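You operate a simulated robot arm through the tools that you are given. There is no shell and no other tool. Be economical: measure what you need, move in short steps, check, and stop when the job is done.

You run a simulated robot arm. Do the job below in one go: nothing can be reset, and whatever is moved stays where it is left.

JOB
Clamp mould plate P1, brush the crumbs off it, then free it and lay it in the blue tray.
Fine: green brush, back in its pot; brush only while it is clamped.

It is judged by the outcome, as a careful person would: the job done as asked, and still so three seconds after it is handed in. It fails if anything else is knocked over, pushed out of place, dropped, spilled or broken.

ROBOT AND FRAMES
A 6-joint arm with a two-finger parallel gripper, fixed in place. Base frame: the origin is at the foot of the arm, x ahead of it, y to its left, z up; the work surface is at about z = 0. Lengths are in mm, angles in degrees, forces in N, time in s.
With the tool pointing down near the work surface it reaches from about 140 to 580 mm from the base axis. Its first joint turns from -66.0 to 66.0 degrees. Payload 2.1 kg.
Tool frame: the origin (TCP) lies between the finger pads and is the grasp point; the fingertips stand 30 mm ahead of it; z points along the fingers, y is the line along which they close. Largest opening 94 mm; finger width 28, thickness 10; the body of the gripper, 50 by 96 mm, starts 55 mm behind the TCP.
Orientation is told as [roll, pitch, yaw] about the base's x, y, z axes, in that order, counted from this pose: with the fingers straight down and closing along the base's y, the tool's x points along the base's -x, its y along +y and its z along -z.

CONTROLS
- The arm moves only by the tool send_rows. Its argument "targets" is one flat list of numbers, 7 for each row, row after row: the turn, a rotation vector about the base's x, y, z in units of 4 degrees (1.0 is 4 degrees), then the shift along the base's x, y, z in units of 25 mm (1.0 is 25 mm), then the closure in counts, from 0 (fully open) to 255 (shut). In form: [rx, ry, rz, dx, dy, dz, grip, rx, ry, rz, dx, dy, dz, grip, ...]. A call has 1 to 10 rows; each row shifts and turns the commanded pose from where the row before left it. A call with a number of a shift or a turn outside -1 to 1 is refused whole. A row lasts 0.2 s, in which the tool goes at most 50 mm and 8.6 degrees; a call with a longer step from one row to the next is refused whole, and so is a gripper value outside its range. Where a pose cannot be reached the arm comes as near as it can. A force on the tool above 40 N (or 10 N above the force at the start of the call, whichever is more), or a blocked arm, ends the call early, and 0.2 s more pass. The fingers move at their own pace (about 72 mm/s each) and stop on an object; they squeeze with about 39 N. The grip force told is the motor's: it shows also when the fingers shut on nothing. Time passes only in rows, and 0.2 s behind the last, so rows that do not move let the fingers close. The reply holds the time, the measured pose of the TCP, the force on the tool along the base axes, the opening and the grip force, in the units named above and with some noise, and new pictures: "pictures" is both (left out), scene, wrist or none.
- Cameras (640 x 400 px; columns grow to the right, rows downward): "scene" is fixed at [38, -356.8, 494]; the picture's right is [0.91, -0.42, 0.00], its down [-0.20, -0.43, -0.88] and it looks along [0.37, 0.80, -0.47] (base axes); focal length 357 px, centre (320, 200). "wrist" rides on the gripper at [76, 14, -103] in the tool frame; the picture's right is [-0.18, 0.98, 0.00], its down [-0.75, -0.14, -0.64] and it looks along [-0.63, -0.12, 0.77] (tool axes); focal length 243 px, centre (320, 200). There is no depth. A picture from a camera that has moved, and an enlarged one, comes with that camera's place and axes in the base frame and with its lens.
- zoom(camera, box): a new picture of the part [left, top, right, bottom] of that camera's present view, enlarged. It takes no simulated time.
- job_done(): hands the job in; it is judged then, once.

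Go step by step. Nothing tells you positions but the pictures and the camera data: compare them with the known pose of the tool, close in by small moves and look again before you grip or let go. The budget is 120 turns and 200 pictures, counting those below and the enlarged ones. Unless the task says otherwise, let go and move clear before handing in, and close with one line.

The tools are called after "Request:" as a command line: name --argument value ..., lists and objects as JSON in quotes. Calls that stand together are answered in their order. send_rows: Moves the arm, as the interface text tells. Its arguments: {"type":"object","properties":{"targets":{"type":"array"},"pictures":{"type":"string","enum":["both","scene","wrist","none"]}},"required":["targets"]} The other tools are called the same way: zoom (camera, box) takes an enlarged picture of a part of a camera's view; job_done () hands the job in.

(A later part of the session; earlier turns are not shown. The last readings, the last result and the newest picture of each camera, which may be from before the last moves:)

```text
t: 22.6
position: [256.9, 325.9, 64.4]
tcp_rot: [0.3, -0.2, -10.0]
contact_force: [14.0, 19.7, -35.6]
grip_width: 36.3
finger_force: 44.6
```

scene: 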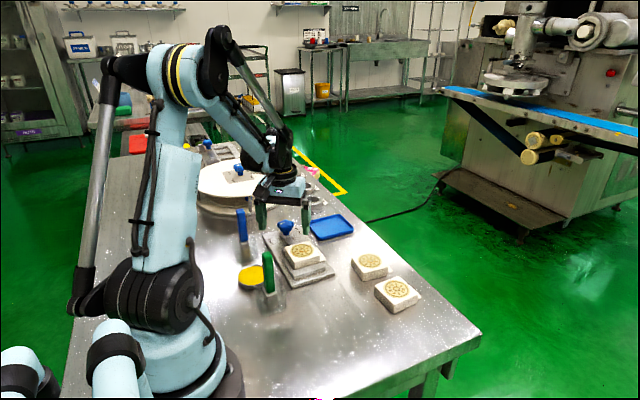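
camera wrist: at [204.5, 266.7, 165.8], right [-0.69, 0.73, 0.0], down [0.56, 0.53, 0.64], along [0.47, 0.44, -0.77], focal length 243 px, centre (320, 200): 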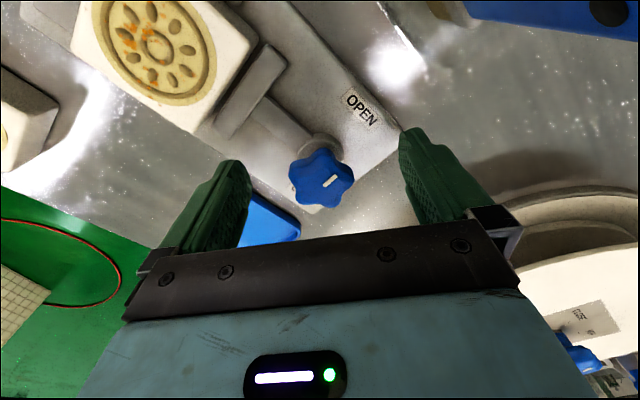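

The TCP is orbiting the real knob axis at about (264, 324.5) with a 7 mm offset. I'll make the commands follow that arc.

Request:
send_rows --targets '[0, 0, 0, 0.02, 0.05, -0.025, 255, 0, 0, -1, 0.006, 0.02, 0, 255, 0, 0, -1, 0.007, 0.019, 0, 255, 0, 0, -1, 0.008, 0.019, 0, 255, 0, 0, 0, 0, 0, 0, 255]' --pictures "none"

Request:
zoom --camera "wrist" --box '[200, 0, 440, 230]'

Request:
zoom --camera "scene" --box '[248, 205, 344, 285]'

```text
t: 23.8
position: [257.7, 328.3, 65.7]
tcp_rot: [0.2, 0.1, -21.9]
contact_force: [1.6, 17.9, 30.7]
grip_width: 36.2
finger_force: 44.7
```

```text
1.74 times, centred on (320, 115) of wrist
camera zoom: at [193.4, 370.1, 168.5], right [0.54, 0.84, 0.0], down [0.64, -0.42, 0.64], along [0.54, -0.34, -0.77], focal length 422 px, centre (320, 348)
```

zoom: 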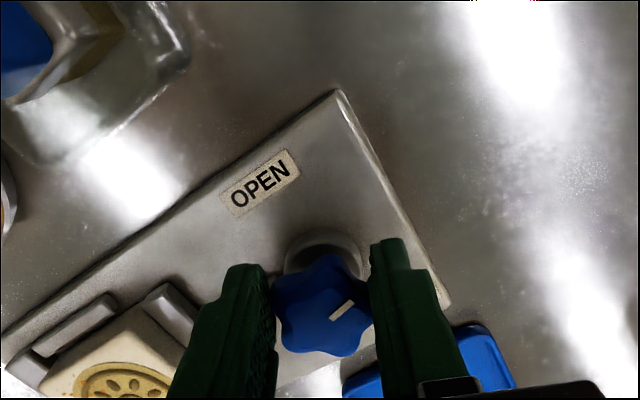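

```text
5.00 times, centred on (296, 245) of scene
camera zoom: at [37.9, -356.9, 494.0], right [0.91, -0.42, 0.0], down [-0.2, -0.43, -0.88], along [0.37, 0.8, -0.47], focal length 1787 px, centre (440, -25)
```

zoom: 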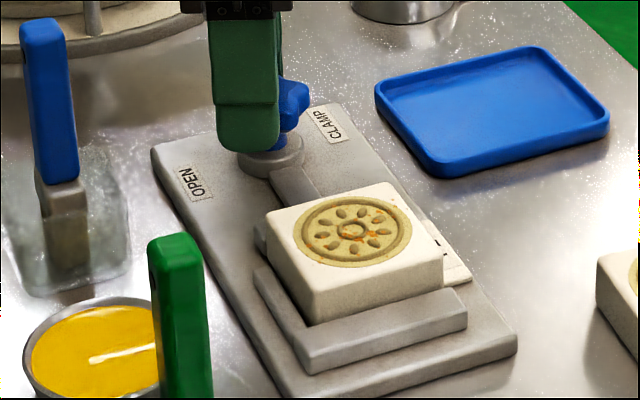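

Request:
send_rows --targets '[0, 0, 0, 0, 0.05, 0.025, 255, 0, 0, -1, 0.01, 0.018, 0, 255, 0, 0, -1, 0.011, 0.017, 0, 255, 0, 0, -1, 0.012, 0.017, 0, 255, 0, 0, -1, 0.013, 0.016, 0, 255, 0, 0, -1, 0.014, 0.015, 0, 255, 0, 0, 0, 0, 0, 0, 255]' --pictures "none"

Request:
zoom --camera "wrist" --box '[200, 0, 440, 230]'

Request:
zoom --camera "scene" --box '[248, 205, 344, 285]'

```text
t: 25.4
position: [259.0, 329.6, 65.2]
tcp_rot: [0.0, 0.0, -42.2]
contact_force: [-4.1, 5.0, -32.6]
grip_width: 35.8
finger_force: 45.4
```

```text
1.74 times, centred on (320, 115) of wrist
camera zoom: at [213.4, 392.9, 168.3], right [0.8, 0.61, 0.0], down [0.46, -0.61, 0.64], along [0.39, -0.51, -0.77], focal length 422 px, centre (320, 348)
```

zoom: 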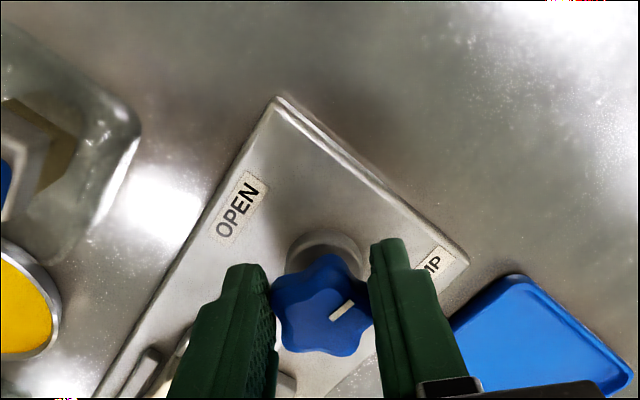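

```text
5.00 times, centred on (296, 245) of scene
camera zoom: at [38.1, -356.7, 494.1], right [0.91, -0.42, 0.0], down [-0.2, -0.43, -0.88], along [0.37, 0.8, -0.47], focal length 1787 px, centre (440, -25)
```

zoom: 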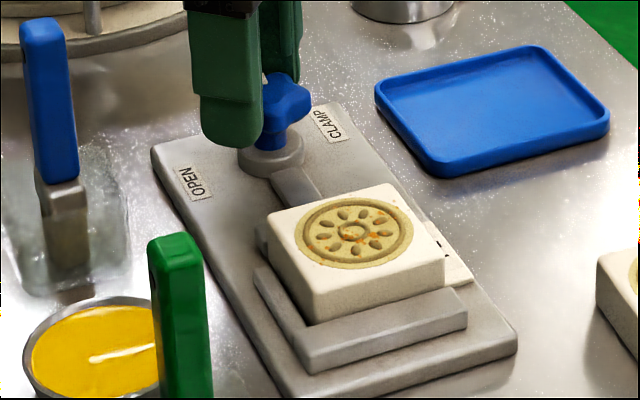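

Request:
send_rows --targets '[0, 0, 0, 0, 0.01, -0.022, 255, 0, 0, -1, 0.015, 0.014, 0, 255, 0, 0, -1, 0.016, 0.013, 0, 255, 0, 0, -1, 0.017, 0.012, 0, 255, 0, 0, -1, 0.017, 0.011, 0, 255, 0, 0, -1, 0.018, 0.01, 0, 255, 0, 0, 0, 0, 0, 0, 255]' --pictures "none"

Request:
zoom --camera "wrist" --box '[200, 0, 440, 230]'

Request:
zoom --camera "scene" --box '[248, 205, 344, 285]'

```text
t: 27.0
position: [261.6, 331.9, 64.7]
tcp_rot: [-0.2, -0.2, -62.1]
contact_force: [-2.3, -1.4, 5.4]
grip_width: 35.7
finger_force: 45.1
stopped in row 7: the force on the tool passed its limit (the readings are from after the stop); the commanded pose is now the measured one
```

```text
1.74 times, centred on (320, 115) of wrist
camera zoom: at [239.9, 407.4, 167.8], right [0.95, 0.3, 0.0], down [0.23, -0.73, 0.64], along [0.19, -0.62, -0.76], focal length 422 px, centre (320, 348)
```

zoom: 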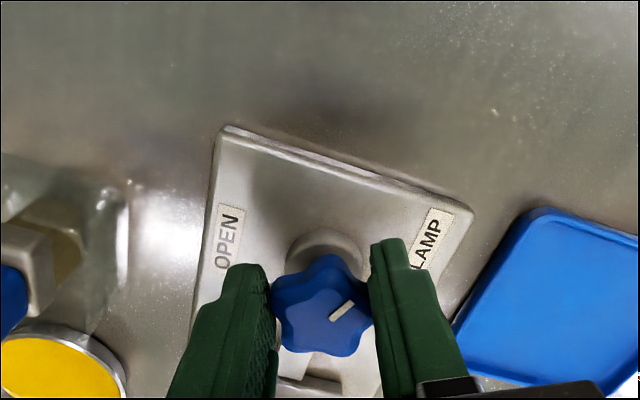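

```text
5.00 times, centred on (296, 245) of scene
camera zoom: at [38.0, -356.8, 494.0], right [0.91, -0.42, 0.0], down [-0.2, -0.43, -0.88], along [0.37, 0.8, -0.47], focal length 1787 px, centre (440, -25)
```

zoom: 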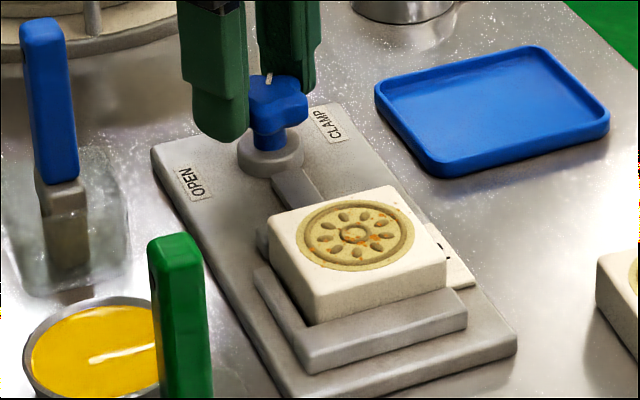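

The force limit tripped briefly, but forces are low now and the plate is being pushed toward the fixed jaw. I'll continue to the CLAMP mark.

Request:
send_rows --targets '[0, 0, -1, 0.018, 0.01, 0, 255, 0, 0, -1, 0.018, 0.008, 0, 255, 0, 0, -1, 0.019, 0.007, 0, 255, 0, 0, -1, 0.019, 0.006, 0, 255, 0, 0, 0, 0, 0, 0, 255]' --pictures "none"

Request:
zoom --camera "wrist" --box '[200, 0, 440, 230]'

Request:
zoom --camera "scene" --box '[248, 205, 344, 285]'

```text
t: 28.2
position: [263.2, 331.5, 64.5]
tcp_rot: [-0.3, -0.2, -78.2]
contact_force: [-7.8, -4.9, 13.1]
grip_width: 37.3
finger_force: 45.1
```

```text
1.74 times, centred on (320, 115) of wrist
camera zoom: at [264.1, 410.2, 168.0], right [1.0, 0.02, -0.01], down [0.02, -0.76, 0.65], along [0.01, -0.65, -0.76], focal length 422 px, centre (320, 348)
```

zoom: 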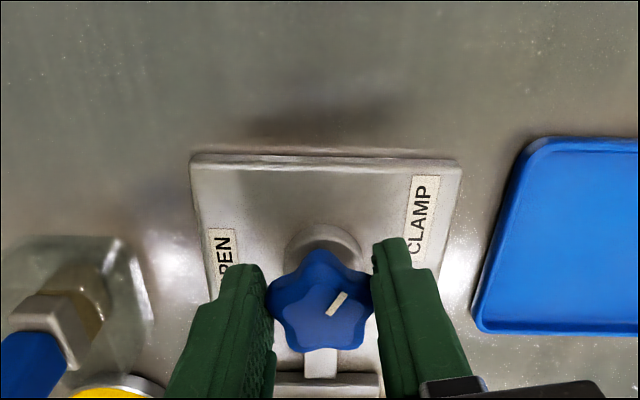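

```text
5.00 times, centred on (296, 245) of scene
camera zoom: at [38.0, -356.8, 494.0], right [0.91, -0.42, 0.0], down [-0.2, -0.43, -0.88], along [0.37, 0.8, -0.47], focal length 1787 px, centre (440, -25)
```

zoom: 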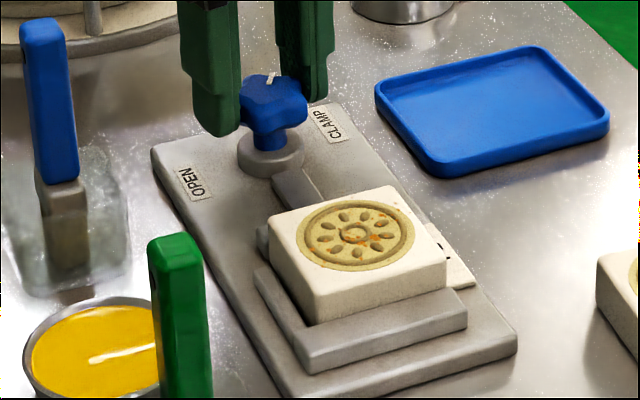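

The knob is now slipping in the fingers (opening 37.3 mm) and the plate no longer moves, so it seems tight. I'll open, rise and inspect.

Request:
send_rows --targets '[0, 0, 0.5, 0, 0, 0, 255, 0, 0, 0, 0, 0, 0, 0, 0, 0, 0, 0, 0, 0, 0, 0, 0, 0, 0, 0, 0.8, 0, 0, 0, 0, 0, 0, 1, 0, 0, 0, 0.5, 0, 0, 1, 0]'

Request:
zoom --camera "scene" --box '[256, 210, 346, 270]'

Request:
zoom --camera "wrist" --box '[230, 60, 410, 200]'

```text
t: 29.6
position: [262.1, 332.9, 133.8]
tcp_rot: [-0.2, -0.2, -74.1]
contact_force: [-0.6, 0.3, 1.2]
grip_width: 94.0
finger_force: 0.0
camera wrist: at [256.6, 411.1, 236.4], right [1.0, 0.09, 0.0], down [0.07, -0.76, 0.64], along [0.06, -0.64, -0.76], focal length 243 px, centre (320, 200)
```

scene: 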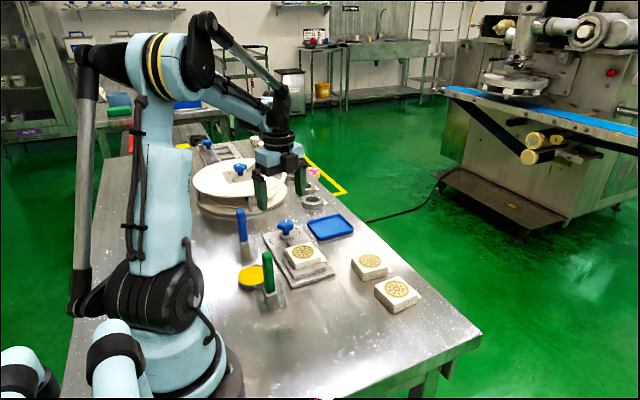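
wrist: 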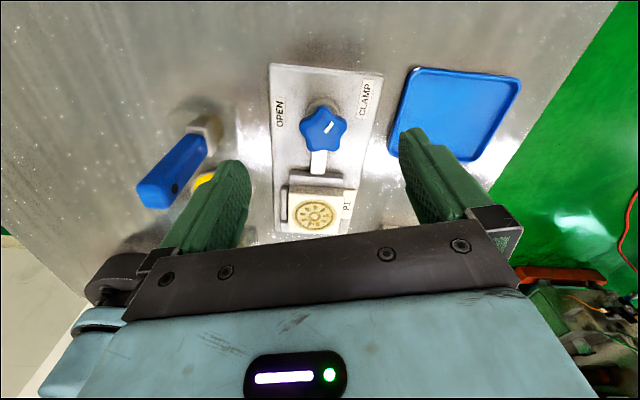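

```text
6.67 times, centred on (301, 240) of scene
camera zoom: at [38.0, -356.8, 494.0], right [0.91, -0.42, 0.0], down [-0.2, -0.43, -0.88], along [0.37, 0.8, -0.47], focal length 2382 px, centre (447, -67)
```

zoom: 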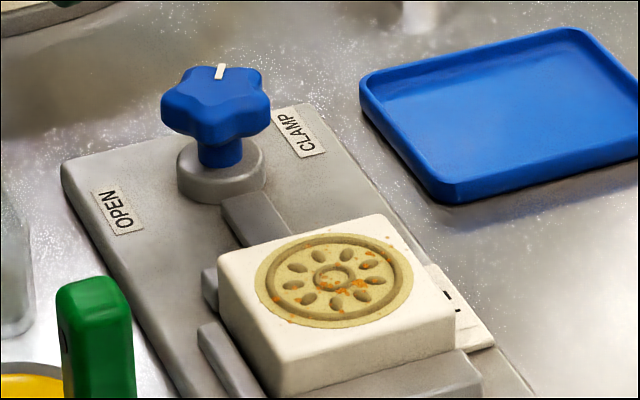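

```text
2.86 times, centred on (320, 130) of wrist
camera zoom: at [256.6, 411.1, 236.4], right [1.0, 0.09, 0.0], down [0.07, -0.76, 0.64], along [0.06, -0.64, -0.76], focal length 693 px, centre (320, 400)
```

zoom: 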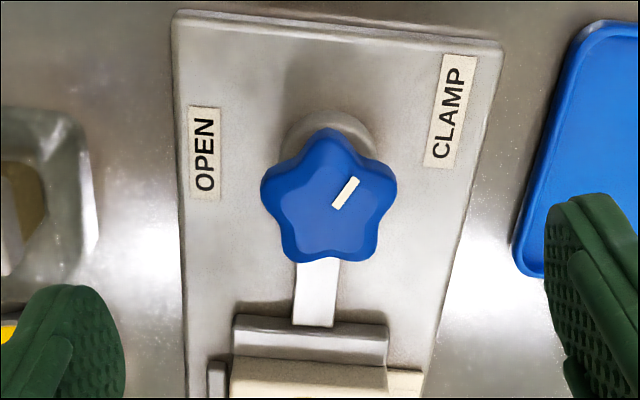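

The mark points toward CLAMP and the jaw meets the plate. Next is the green brush: I'll rotate back to yaw 0, rise, and go and look at its handle.

Request:
send_rows --targets '[0, 0, 1, 0, 0, 1, 0, 0, 0, 1, 0, 0, 1, 0, 0, 0, 1, 0, 0, 1, 0, 0, 0, 1, -0.2, -0.4, 1, 0, 0, 0, 1, -0.2, -0.4, 0.5, 0, 0, 0, 1, -0.2, -0.4, 0, 0, 0, 0, 1, -0.2, -0.4, 0, 0, 0, 0, 1, -0.2, -0.4, 0, 0, 0, 0, 1, -0.2, -0.4, 0, 0, 0, 0, 1, -0.2, -0.4, 0, 0]' --pictures "none"

Request:
send_rows --targets '[0, 0, 1, -0.2, -0.4, 0, 0, 0, 0, 1, -0.2, -0.4, 0, 0, 0, 0, 1, -0.2, -0.4, 0, 0, 0, 0, 1, -0.2, -0.4, 0, 0, 0, 0, 1, -0.2, -0.4, 0, 0, 0, 0, 1, -0.2, -0.4, 0, 0, 0, 0, 1, -0.2, -0.4, 0, 0, 0, 0, 1, -0.2, -0.4, 0, 0, 0, 0, 0.5, 0, -0.2, 0, 0]'

```text
t: 31.8
position: [227.8, 262.1, 249.3]
tcp_rot: [-0.2, -0.3, -34.0]
contact_force: [-0.3, 0.0, 0.1]
grip_width: 94.0
finger_force: 0.0
```

```text
t: 33.8
position: [188.8, 177.5, 245.8]
tcp_rot: [-0.2, -0.1, -0.1]
contact_force: [0.3, 0.5, -0.2]
grip_width: 93.9
finger_force: 0.1
camera wrist: at [114.2, 193.1, 349.3], right [0.19, 0.98, 0.0], down [0.75, -0.14, 0.64], along [0.63, -0.12, -0.76], focal length 243 px, centre (320, 200)
```

scene: 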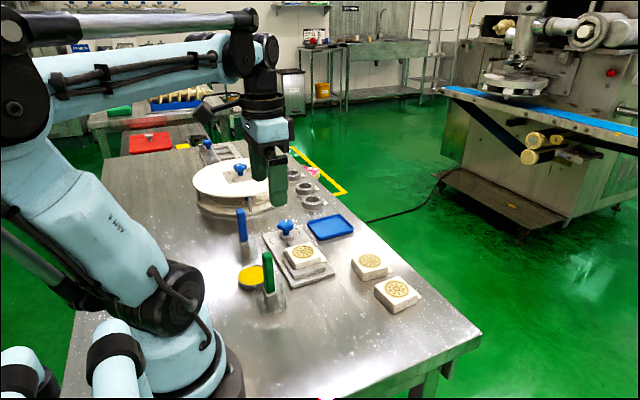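
wrist: 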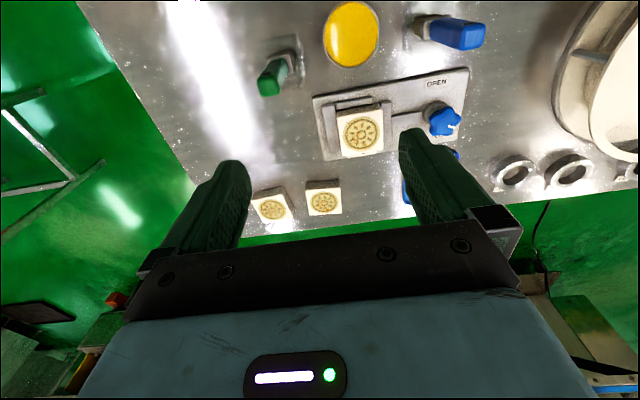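

Request:
zoom --camera "wrist" --box '[230, 20, 342, 110]'

Request:
zoom --camera "wrist" --box '[305, 60, 475, 170]'

Request:
zoom --camera "scene" --box '[240, 240, 304, 320]'

```text
4.44 times, centred on (286, 65) of wrist
camera zoom: at [114.2, 193.1, 349.3], right [0.19, 0.98, 0.0], down [0.75, -0.14, 0.64], along [0.63, -0.12, -0.76], focal length 1078 px, centre (471, 800)
```

zoom: 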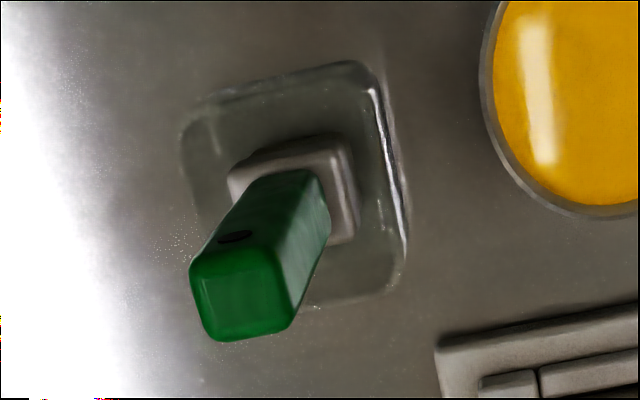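

```text
3.64 times, centred on (390, 115) of wrist
camera zoom: at [114.2, 193.1, 349.3], right [0.19, 0.98, 0.0], down [0.75, -0.14, 0.64], along [0.63, -0.12, -0.76], focal length 882 px, centre (66, 509)
```

zoom: 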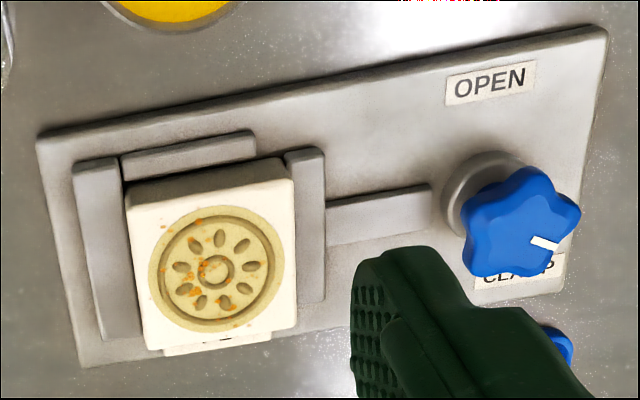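

```text
5.00 times, centred on (272, 280) of scene
camera zoom: at [38.0, -356.8, 494.0], right [0.91, -0.42, 0.0], down [-0.2, -0.43, -0.88], along [0.37, 0.8, -0.47], focal length 1787 px, centre (560, -200)
```

zoom: 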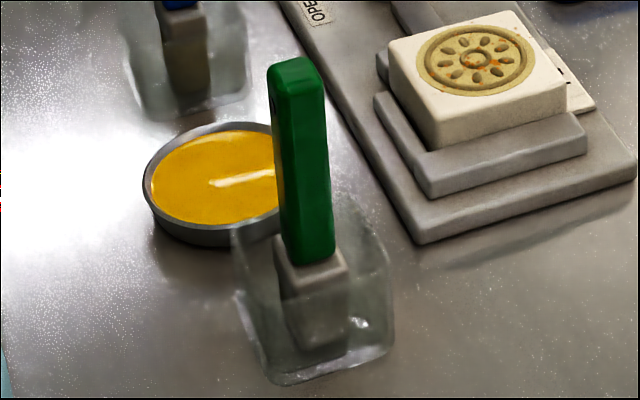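

Both jaws touch P1, so it is clamped. The green brush stands vertical at about (165, 136) with its top at z≈119, and I'll go above it and look.

Request:
send_rows --targets '[0, 0, 0, -0.47, -0.82, 0, 0, 0, 0, 0, -0.47, -0.83, -0.6, 0, 0, 0, 0, 0, 0, -1, 0, 0, 0, 0, 0, 0, -1, 0, 0, 0, 0, 0, 0, -0.6, 0, 0, 0, 0, 0, 0, 0, 0]'

Request:
zoom --camera "scene" --box '[216, 220, 328, 320]'

Request:
zoom --camera "wrist" --box '[200, 80, 440, 230]'

```text
t: 35.2
position: [165.5, 137.1, 166.5]
tcp_rot: [-0.2, -0.2, -0.1]
contact_force: [0.1, 0.6, -0.1]
grip_width: 94.1
finger_force: 0.0
camera wrist: at [91.5, 152.4, 270.0], right [0.19, 0.98, 0.0], down [0.75, -0.14, 0.64], along [0.63, -0.12, -0.76], focal length 243 px, centre (320, 200)
```

scene: 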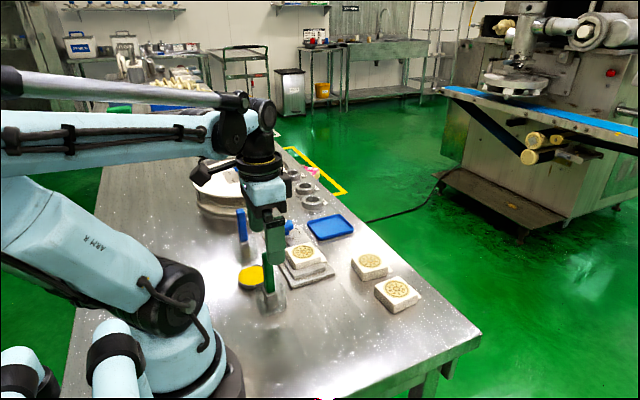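
wrist: 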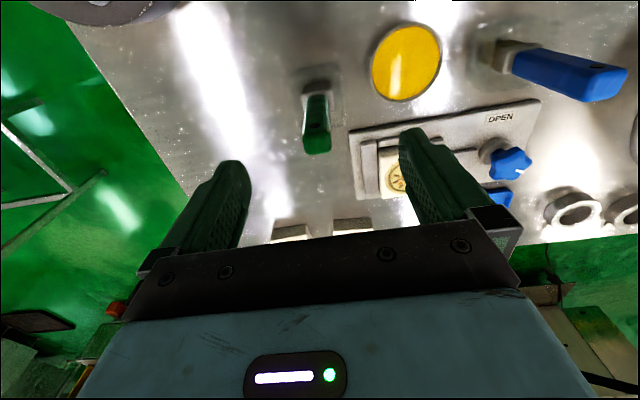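

```text
4.00 times, centred on (272, 270) of scene
camera zoom: at [38.0, -356.8, 494.0], right [0.91, -0.42, 0.0], down [-0.2, -0.43, -0.88], along [0.37, 0.8, -0.47], focal length 1429 px, centre (512, -80)
```

zoom: 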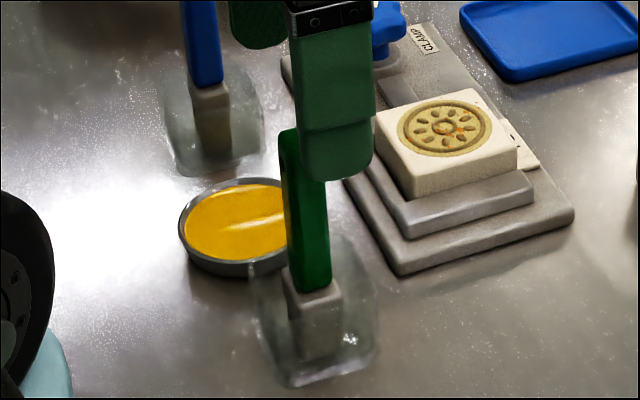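

```text
2.67 times, centred on (320, 155) of wrist
camera zoom: at [91.5, 152.4, 270.0], right [0.19, 0.98, 0.0], down [0.75, -0.14, 0.64], along [0.63, -0.12, -0.76], focal length 647 px, centre (320, 320)
```

zoom: 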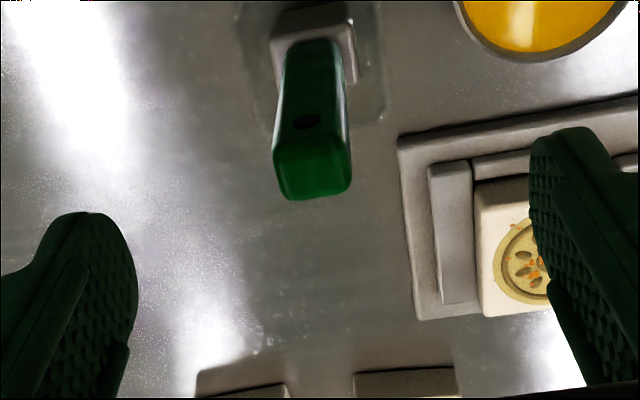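

Request:
send_rows --targets '[0, 0, 0, 0.06, -0.04, -0.9, 0, 0, 0, 0, 0, 0, -1, 0, 0, 0, 0, 0, 0, -0.96, 0, 0, 0, 0, 0, 0, 0, 0, 0, 0, 0, 0, 0, 0, 150, 0, 0, 0, 0, 0, 0, 150]'

Request:
zoom --camera "scene" --box '[216, 220, 328, 320]'

Request:
zoom --camera "wrist" --box '[200, 80, 440, 230]'

```text
t: 36.6
position: [166.7, 134.6, 94.9]
tcp_rot: [-0.2, -0.2, -0.1]
contact_force: [0.4, -0.5, -0.6]
grip_width: 38.7
finger_force: 0.1
camera wrist: at [91.5, 150.7, 198.4], right [0.19, 0.98, 0.0], down [0.75, -0.14, 0.64], along [0.63, -0.12, -0.76], focal length 243 px, centre (320, 200)
```

scene: 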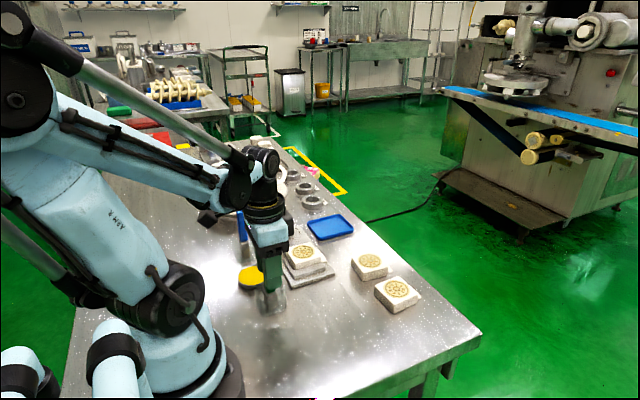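
wrist: 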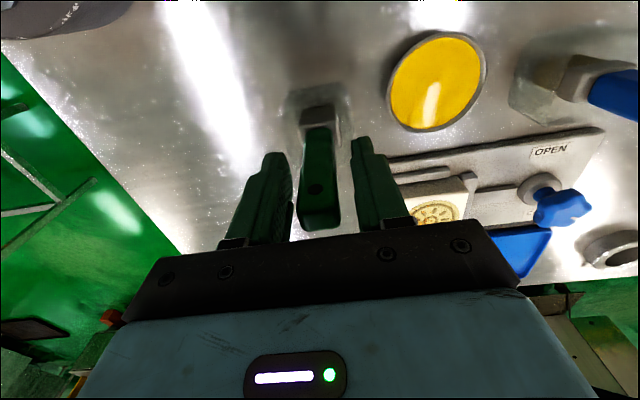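

```text
4.00 times, centred on (272, 270) of scene
camera zoom: at [38.0, -356.8, 494.0], right [0.91, -0.42, 0.0], down [-0.2, -0.43, -0.88], along [0.37, 0.8, -0.47], focal length 1429 px, centre (512, -80)
```

zoom: 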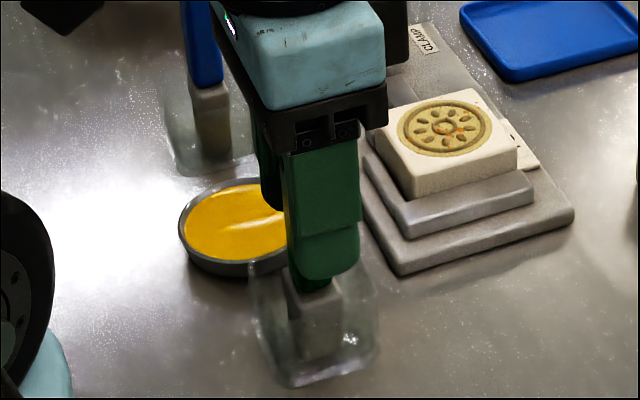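

```text
2.67 times, centred on (320, 155) of wrist
camera zoom: at [91.5, 150.7, 198.4], right [0.19, 0.98, 0.0], down [0.75, -0.14, 0.64], along [0.63, -0.12, -0.76], focal length 647 px, centre (320, 320)
```

zoom: 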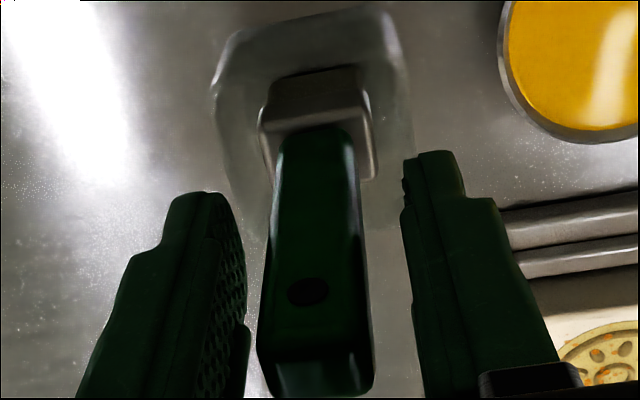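

Request:
send_rows --targets '[0, 0, 0, 0, 0, 0, 200, 0, 0, 0, 0, 0, 0, 255, 0, 0, 0, 0, 0, 0, 255]' --pictures "none"

Request:
zoom --camera "wrist" --box '[200, 80, 440, 230]'

Request:
zoom --camera "scene" --box '[236, 250, 316, 320]'

```text
t: 37.4
position: [167.0, 134.5, 95.4]
tcp_rot: [-0.2, -0.2, -0.2]
contact_force: [-0.8, 0.1, -0.2]
grip_width: 20.5
finger_force: 38.5
```

```text
2.67 times, centred on (320, 155) of wrist
camera zoom: at [91.5, 150.7, 198.4], right [0.19, 0.98, 0.0], down [0.75, -0.14, 0.64], along [0.63, -0.12, -0.76], focal length 647 px, centre (320, 320)
```

zoom: 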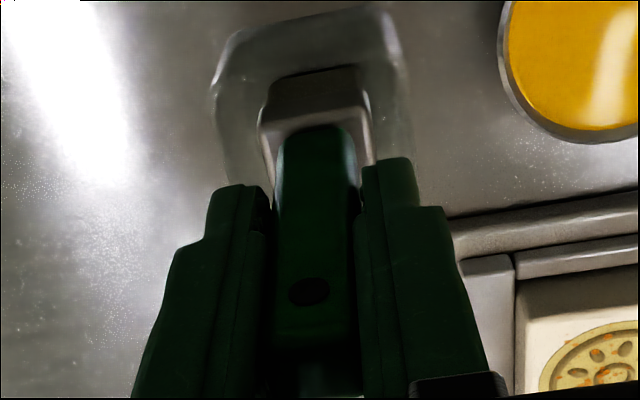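

```text
5.71 times, centred on (276, 285) of scene
camera zoom: at [38.0, -356.8, 494.0], right [0.91, -0.42, 0.0], down [-0.2, -0.43, -0.88], along [0.37, 0.8, -0.47], focal length 2042 px, centre (571, -286)
```

zoom: 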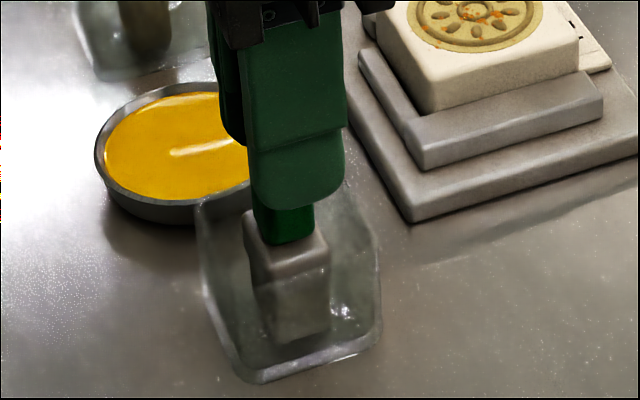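

The brush is gripped with the TCP at about (167, 134.5, 95.4), which I'll use to return it. I'll lift straight up.

Request:
send_rows --targets '[0, 0, 0, 0, 0, 0.5, 255, 0, 0, 0, 0, 0, 0.8, 255, 0, 0, 0, 0, 0, 1, 255, 0, 0, 0, 0, 0, 1, 255, 0, 0, 0, 0, 0, 0.7, 255, 0, 0, 0, 0, 0, 0, 255]'

Request:
zoom --camera "scene" --box '[220, 200, 332, 320]'

Request:
zoom --camera "wrist" --box '[200, 60, 440, 230]'

```text
t: 38.8
position: [167.8, 136.4, 196.3]
tcp_rot: [-0.3, -0.2, -0.1]
contact_force: [0.0, -1.1, -0.3]
grip_width: 20.8
finger_force: 39.0
camera wrist: at [92.5, 151.4, 298.5], right [0.19, 0.98, 0.0], down [0.75, -0.14, 0.64], along [0.63, -0.12, -0.76], focal length 243 px, centre (320, 200)
```

scene: 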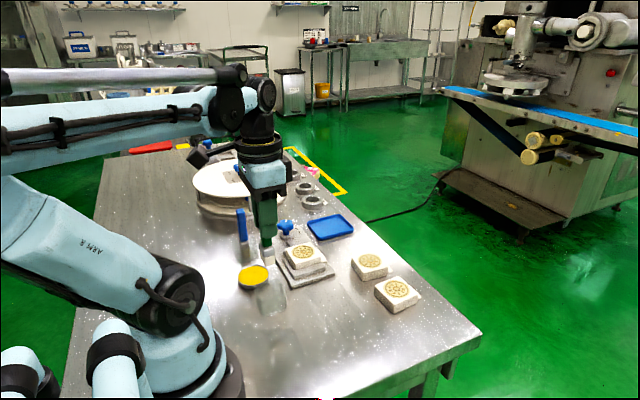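
wrist: 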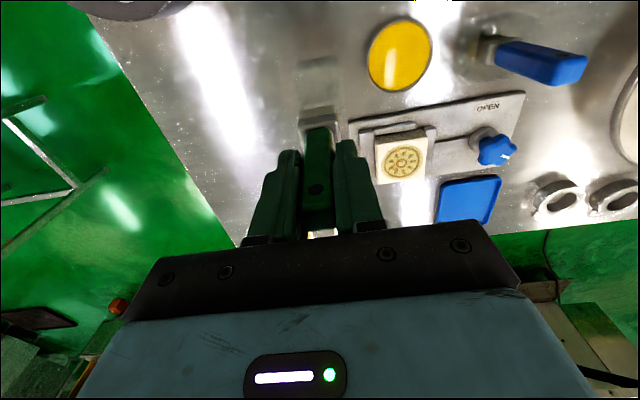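

```text
3.33 times, centred on (276, 260) of scene
camera zoom: at [38.0, -356.8, 494.0], right [0.91, -0.42, 0.0], down [-0.2, -0.43, -0.88], along [0.37, 0.8, -0.47], focal length 1191 px, centre (467, 0)
```

zoom: 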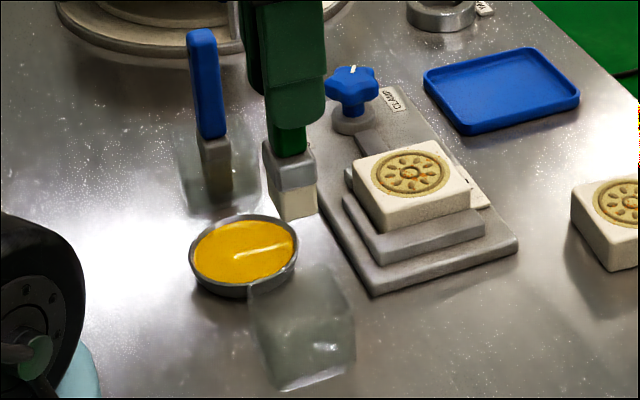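

```text
2.35 times, centred on (320, 145) of wrist
camera zoom: at [92.5, 151.4, 298.5], right [0.19, 0.98, 0.0], down [0.75, -0.14, 0.64], along [0.63, -0.12, -0.76], focal length 571 px, centre (320, 329)
```

zoom: 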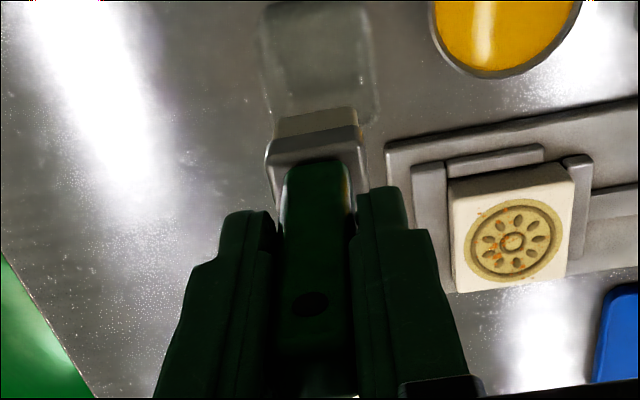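

The brush is out and the pot stayed put. The bristle bottom is about 92 mm below the TCP, and I'll carry the brush over the plate and approach its top.

Request:
send_rows --targets '[0, 0, 0, 0.8, 0.8, 0, 255, 0, 0, 0, 0.8, 0.8, 0, 255, 0, 0, 0, 0.8, 0.8, -0.4, 255, 0, 0, 0, 0.6, 0.4, -0.8, 255, 0, 0, 0, 0.5, 0.3, -0.8, 255, 0, 0, 0, 0, 0, -0.3, 255, 0, 0, 0, 0, 0, 0, 255]'

Request:
zoom --camera "scene" --box '[260, 200, 356, 290]'

Request:
zoom --camera "wrist" --box '[200, 60, 440, 230]'

```text
t: 40.4
position: [254.7, 214.0, 135.5]
tcp_rot: [-0.2, -0.2, -0.1]
contact_force: [-0.5, -0.3, -0.7]
grip_width: 20.8
finger_force: 39.1
camera wrist: at [179.8, 229.0, 239.7], right [0.19, 0.98, 0.0], down [0.75, -0.14, 0.64], along [0.63, -0.12, -0.76], focal length 243 px, centre (320, 200)
```

scene: 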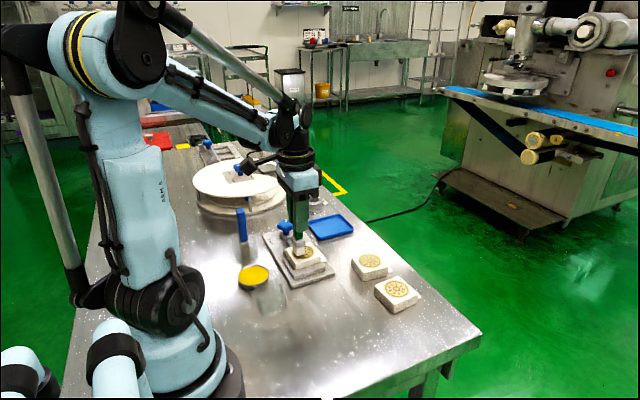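
wrist: 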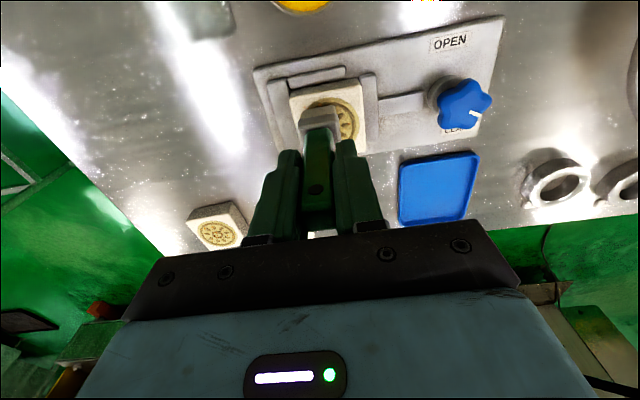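

```text
4.44 times, centred on (308, 245) of scene
camera zoom: at [38.0, -356.8, 494.0], right [0.91, -0.42, 0.0], down [-0.2, -0.43, -0.88], along [0.37, 0.8, -0.47], focal length 1588 px, centre (373, 0)
```

zoom: 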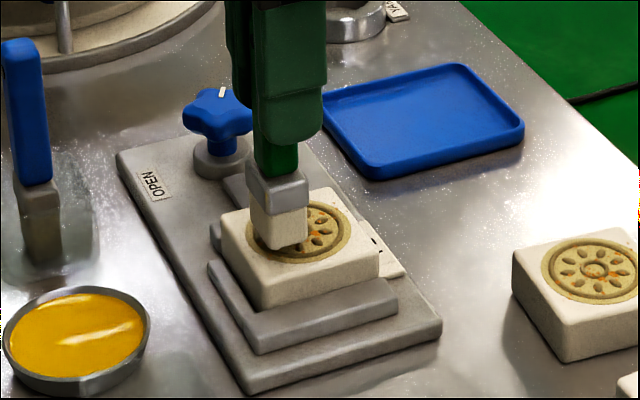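

```text
2.35 times, centred on (320, 145) of wrist
camera zoom: at [179.8, 229.0, 239.7], right [0.19, 0.98, 0.0], down [0.75, -0.14, 0.64], along [0.63, -0.12, -0.76], focal length 571 px, centre (320, 329)
```

zoom: 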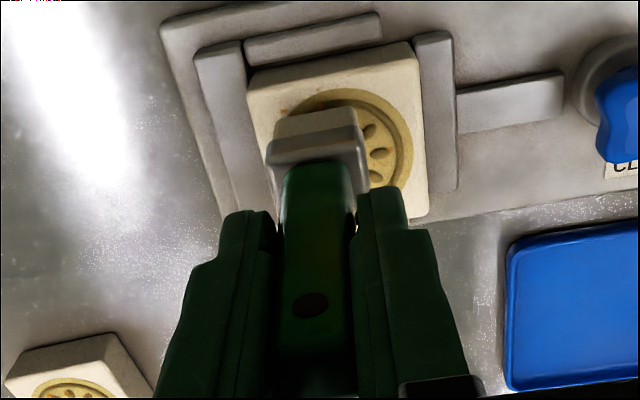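

Bristles are a few mm above the plate. I'll feel for contact here in small steps.

Request:
send_rows --targets '[0, 0, 0, -0.45, -0.5, -0.1, 255, 0, 0, 0, 0, 0, -0.1, 255, 0, 0, 0, 0, 0, 0, 255]' --pictures "none"

Request:
send_rows --targets '[0, 0, 0, 0, 0, -0.08, 255, 0, 0, 0, 0, 0, 0, 255]' --pictures "none"

Request:
zoom --camera "scene" --box '[270, 225, 334, 275]'

```text
t: 41.2
position: [242.2, 201.0, 132.5]
tcp_rot: [-0.2, -0.2, -0.1]
contact_force: [0.8, 0.4, -0.2]
grip_width: 20.7
finger_force: 39.0
```

```text
t: 41.8
position: [241.9, 202.2, 128.8]
tcp_rot: [-0.1, -0.2, 0.0]
contact_force: [-0.2, 0.0, -0.5]
grip_width: 20.6
finger_force: 39.0
```

```text
8.00 times, centred on (302, 250) of scene
camera zoom: at [38.0, -356.8, 494.0], right [0.91, -0.42, 0.0], down [-0.2, -0.43, -0.88], along [0.37, 0.8, -0.47], focal length 2859 px, centre (464, -200)
```

zoom: 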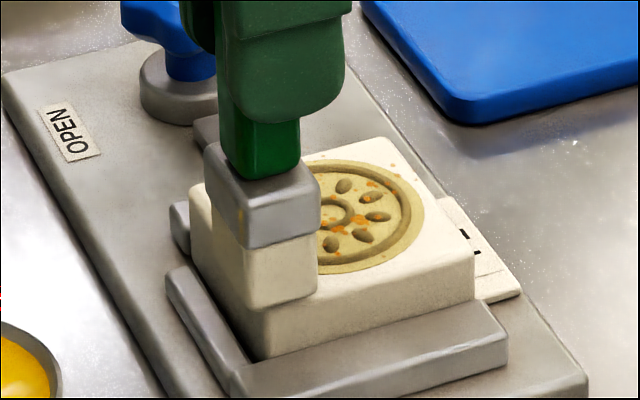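

Request:
send_rows --targets '[0, 0, 0, 0, 0, -0.07, 255, 0, 0, 0, 0, 0, 0, 255]' --pictures "none"

Request:
send_rows --targets '[0, 0, 0, 0, 0, -0.07, 255, 0, 0, 0, 0, 0, 0, 255]' --pictures "none"

Request:
zoom --camera "scene" --box '[270, 225, 334, 275]'

```text
t: 42.4
position: [241.4, 201.8, 129.0]
tcp_rot: [-0.3, -0.2, -0.2]
contact_force: [-0.1, 0.9, 1.7]
grip_width: 20.8
finger_force: 38.9
```

```text
t: 43.0
position: [242.2, 200.5, 127.8]
tcp_rot: [-0.2, -0.2, -0.1]
contact_force: [-0.6, -1.6, 35.3]
grip_width: 20.9
finger_force: 39.0
```

```text
8.00 times, centred on (302, 250) of scene
camera zoom: at [37.9, -356.9, 494.0], right [0.91, -0.42, 0.0], down [-0.2, -0.43, -0.88], along [0.37, 0.8, -0.47], focal length 2859 px, centre (464, -200)
```

zoom: 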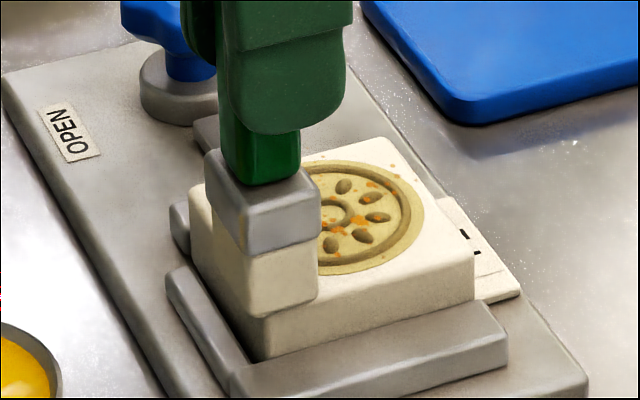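

Contact is at z≈128 and 35 N is too hard, so I'll ease up about 1.4 mm and make the first light stroke in +x.

Request:
send_rows --targets '[0, 0, 0, 0, 0, -0.0, 255, 0, 0, 0, 0, 0, 0.056, 255, 0, 0, 0, 0.5, 0, 0, 255, 0, 0, 0, 0.5, 0, 0, 255, 0, 0, 0, 0.5, 0, 0, 255, 0, 0, 0, 0.5, 0, 0, 255, 0, 0, 0, 0.5, 0, 0, 255]' --pictures "none"

Request:
zoom --camera "scene" --box '[270, 225, 350, 285]'

```text
t: 44.6
position: [304.4, 199.1, 127.8]
tcp_rot: [-0.2, -0.2, 0.0]
contact_force: [0.0, -0.2, -0.6]
grip_width: 20.6
finger_force: 38.9
```

```text
6.67 times, centred on (310, 255) of scene
camera zoom: at [38.0, -356.8, 494.0], right [0.91, -0.42, 0.0], down [-0.2, -0.43, -0.88], along [0.37, 0.8, -0.47], focal length 2382 px, centre (387, -167)
```

zoom: 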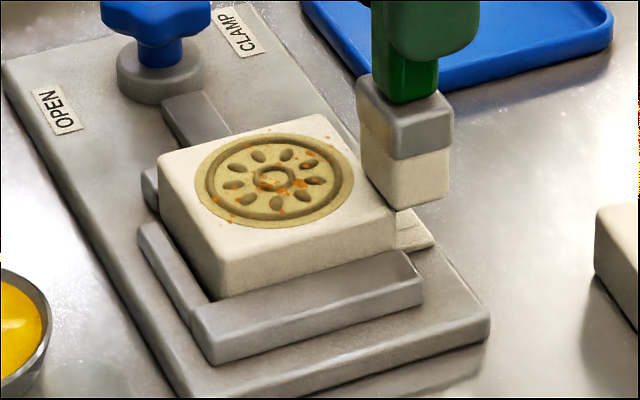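

Request:
send_rows --targets '[0, 0, 0, 0, 0, 0.4, 255, 0, 0, 0, -1, 0.4, 0, 255, 0, 0, 0, -1, 0, 0, 255, 0, 0, 0, -0.5, 0, 0, 255, 0, 0, 0, 0, 0, -0.3, 255, 0, 0, 0, 0, 0, -0.12, 255, 0, 0, 0, 0, 0, 0, 255]' --pictures "none"

Request:
send_rows --targets '[0, 0, 0, 0.5, 0, 0, 255, 0, 0, 0, 0.5, 0, 0, 255, 0, 0, 0, 0.3, 0, 0, 255]' --pictures "none"

Request:
send_rows --targets '[0, 0, 0, 0.4, 0, 0, 255, 0, 0, 0, 0.4, 0, 0, 255, 0, 0, 0, 0.4, 0, 0, 255]' --pictures "none"

Request:
zoom --camera "scene" --box '[270, 225, 350, 285]'

```text
t: 46.2
position: [242.5, 208.7, 127.3]
tcp_rot: [-0.2, -0.2, 0.0]
contact_force: [-0.3, -0.5, -0.9]
grip_width: 20.8
finger_force: 38.9
```

```text
t: 47.0
position: [275.4, 210.1, 128.6]
tcp_rot: [-0.2, -0.3, -0.1]
contact_force: [-1.1, -0.2, -0.6]
grip_width: 21.0
finger_force: 39.1
```

```text
t: 47.8
position: [305.8, 209.5, 128.8]
tcp_rot: [-0.1, -0.2, -0.1]
contact_force: [-0.2, 0.3, -0.4]
grip_width: 20.6
finger_force: 39.3
```

```text
6.67 times, centred on (310, 255) of scene
camera zoom: at [38.0, -356.8, 494.0], right [0.91, -0.42, 0.0], down [-0.2, -0.43, -0.88], along [0.37, 0.8, -0.47], focal length 2382 px, centre (387, -167)
```

zoom: 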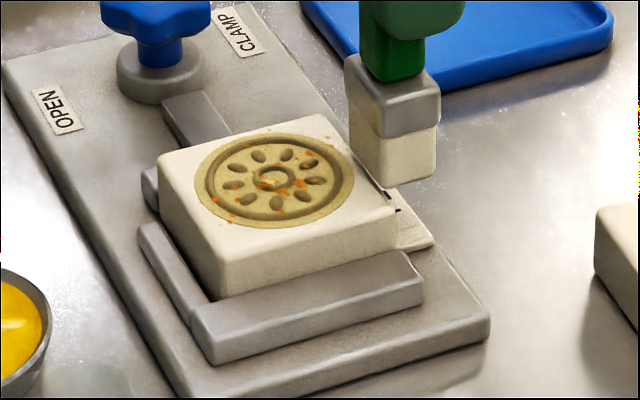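

The strokes weren't touching (zero force). I'll go back onto the plate and find a light, real contact.

Request:
send_rows --targets '[0, 0, 0, 0, 0, 0.3, 255, 0, 0, 0, -1, 0, 0, 255, 0, 0, 0, -1, 0, 0, 255, 0, 0, 0, -0.5, 0, 0, 255, 0, 0, 0, 0, 0, -0.3, 255, 0, 0, 0, 0, 0, -0.03, 255, 0, 0, 0, 0, 0, 0, 255]' --pictures "none"

Request:
send_rows --targets '[0, 0, 0, 0, 0, -0.02, 255, 0, 0, 0, 0, 0, 0, 255]' --pictures "none"

Request:
send_rows --targets '[0, 0, 0, 0, 0, -0.02, 255, 0, 0, 0, 0, 0, 0, 255]' --pictures "none"

```text
t: 49.4
position: [241.2, 210.6, 127.0]
tcp_rot: [-0.3, -0.2, 0.0]
contact_force: [0.4, 0.2, -0.7]
grip_width: 20.9
finger_force: 38.8
```

```text
t: 50.0
position: [241.6, 209.6, 127.1]
tcp_rot: [-0.2, -0.1, 0.0]
contact_force: [-3.6, 0.7, 12.5]
grip_width: 20.6
finger_force: 39.0
```

```text
t: 50.6
position: [242.5, 210.8, 127.2]
tcp_rot: [-0.2, -0.3, 0.0]
contact_force: [-3.0, -2.1, 33.5]
grip_width: 20.8
finger_force: 39.5
```

Contact is stiff, so about 10 N is right. I'll raise 0.6 mm and stroke, monitoring the force.

Request:
send_rows --targets '[0, 0, 0, 0, 0, 0.023, 255, 0, 0, 0, 0.3, 0, 0, 255, 0, 0, 0, 0.3, 0, 0, 255, 0, 0, 0, 0.3, 0, 0, 255]' --pictures "none"

Request:
send_rows --targets '[0, 0, 0, 0.3, 0, 0, 255, 0, 0, 0, 0.3, 0, 0, 255, 0, 0, 0, 0.3, 0, 0, 255]' --pictures "none"

Request:
send_rows --targets '[0, 0, 0, 0.3, 0, 0, 255, 0, 0, 0, 0.4, 0, 0, 255]' --pictures "none"

Request:
zoom --camera "scene" --box '[270, 225, 350, 285]'

```text
t: 51.6
position: [265.7, 210.3, 127.2]
tcp_rot: [-0.2, -0.2, -0.1]
contact_force: [0.1, 0.4, 0.1]
grip_width: 20.7
finger_force: 38.7
```

```text
t: 52.4
position: [287.5, 210.4, 125.9]
tcp_rot: [-0.2, -0.1, -0.1]
contact_force: [-0.3, 0.1, -0.1]
grip_width: 20.9
finger_force: 38.8
```

```text
t: 53.0
position: [304.9, 211.3, 127.2]
tcp_rot: [-0.2, 0.0, -0.2]
contact_force: [-5.3, -0.1, 13.7]
grip_width: 20.8
finger_force: 38.9
```

```text
6.67 times, centred on (310, 255) of scene
camera zoom: at [38.0, -356.8, 494.0], right [0.91, -0.42, 0.0], down [-0.2, -0.43, -0.88], along [0.37, 0.8, -0.47], focal length 2382 px, centre (387, -167)
```

zoom: 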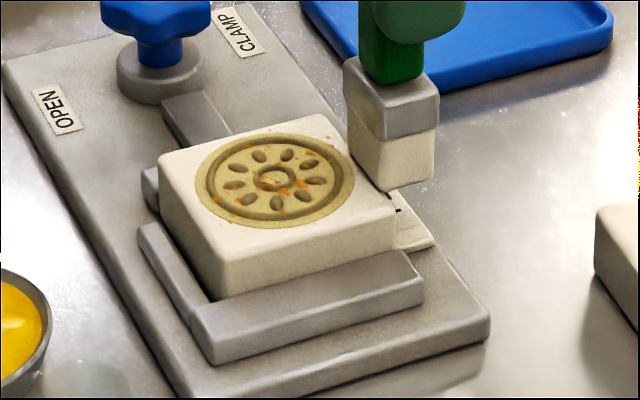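

Request:
zoom --camera "scene" --box '[288, 238, 322, 260]'

```text
16.00 times, centred on (305, 249) of scene
camera zoom: at [38.0, -356.8, 494.0], right [0.91, -0.42, 0.0], down [-0.2, -0.43, -0.88], along [0.37, 0.8, -0.47], focal length 5718 px, centre (560, -584)
```

zoom: 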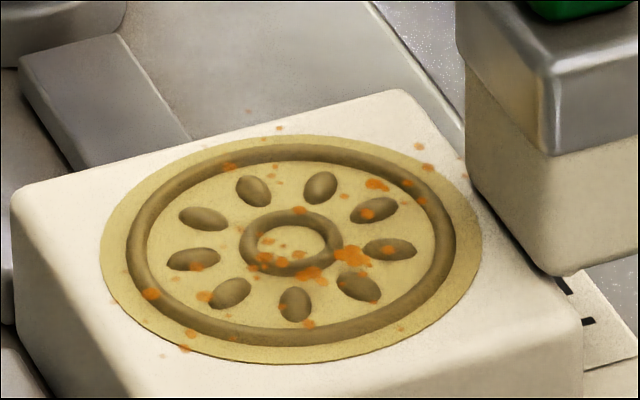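

Crumbs remain and the medallion is slightly recessed. I'll find contact on the medallion itself at its centre.

Request:
send_rows --targets '[0, 0, 0, 0, 0, 0.3, 255, 0, 0, 0, -0.8, 0.4, 0, 255, 0, 0, 0, -0.65, 0, 0, 255, 0, 0, 0, 0, 0, -0.3, 255, 0, 0, 0, 0, 0, -0.02, 255, 0, 0, 0, 0, 0, 0, 255]' --pictures "none"

Request:
send_rows --targets '[0, 0, 0, 0, 0, -0.02, 255, 0, 0, 0, 0, 0, 0, 255]' --pictures "none"

Request:
send_rows --targets '[0, 0, 0, 0, 0, -0.02, 255, 0, 0, 0, 0, 0, 0, 255]' --pictures "none"

```text
t: 54.4
position: [268.6, 221.7, 126.4]
tcp_rot: [-0.2, -0.1, -0.1]
contact_force: [-3.0, -1.9, 30.9]
grip_width: 20.8
finger_force: 39.0
```

```text
t: 55.0
position: [269.4, 221.1, 126.8]
tcp_rot: [-0.2, -0.2, 0.1]
contact_force: [1.2, -1.7, 35.4]
grip_width: 20.8
finger_force: 39.3
```

```text
t: 55.6
position: [269.1, 220.4, 124.1]
tcp_rot: [-0.2, -0.3, -0.1]
contact_force: [0.5, 0.4, 33.9]
grip_width: 20.9
finger_force: 38.9
```

Request:
zoom --camera "scene" --box '[270, 215, 350, 275]'

Request:
zoom --camera "wrist" --box '[200, 60, 440, 230]'

```text
6.67 times, centred on (310, 245) of scene
camera zoom: at [37.9, -356.9, 494.0], right [0.91, -0.42, 0.0], down [-0.2, -0.43, -0.88], along [0.37, 0.8, -0.47], focal length 2382 px, centre (387, -100)
```

zoom: 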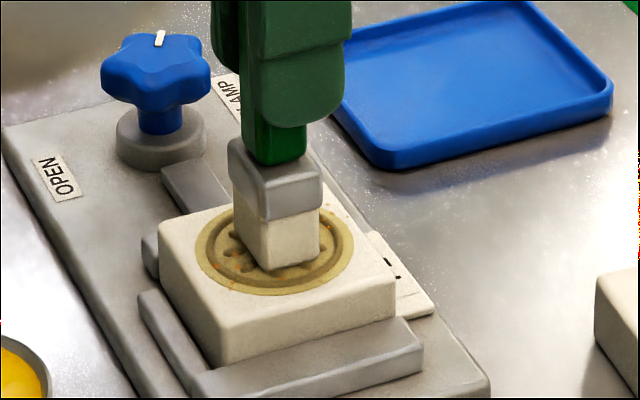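

```text
2.35 times, centred on (320, 145) of wrist
camera zoom: at [193.7, 236.0, 228.3], right [0.19, 0.98, 0.0], down [0.75, -0.14, 0.64], along [0.63, -0.12, -0.76], focal length 571 px, centre (320, 329)
```

zoom: 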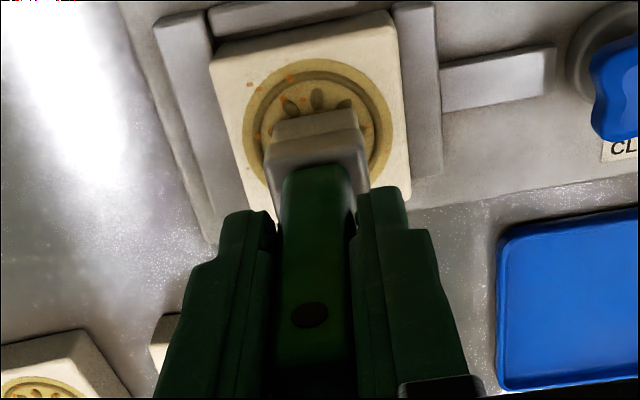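

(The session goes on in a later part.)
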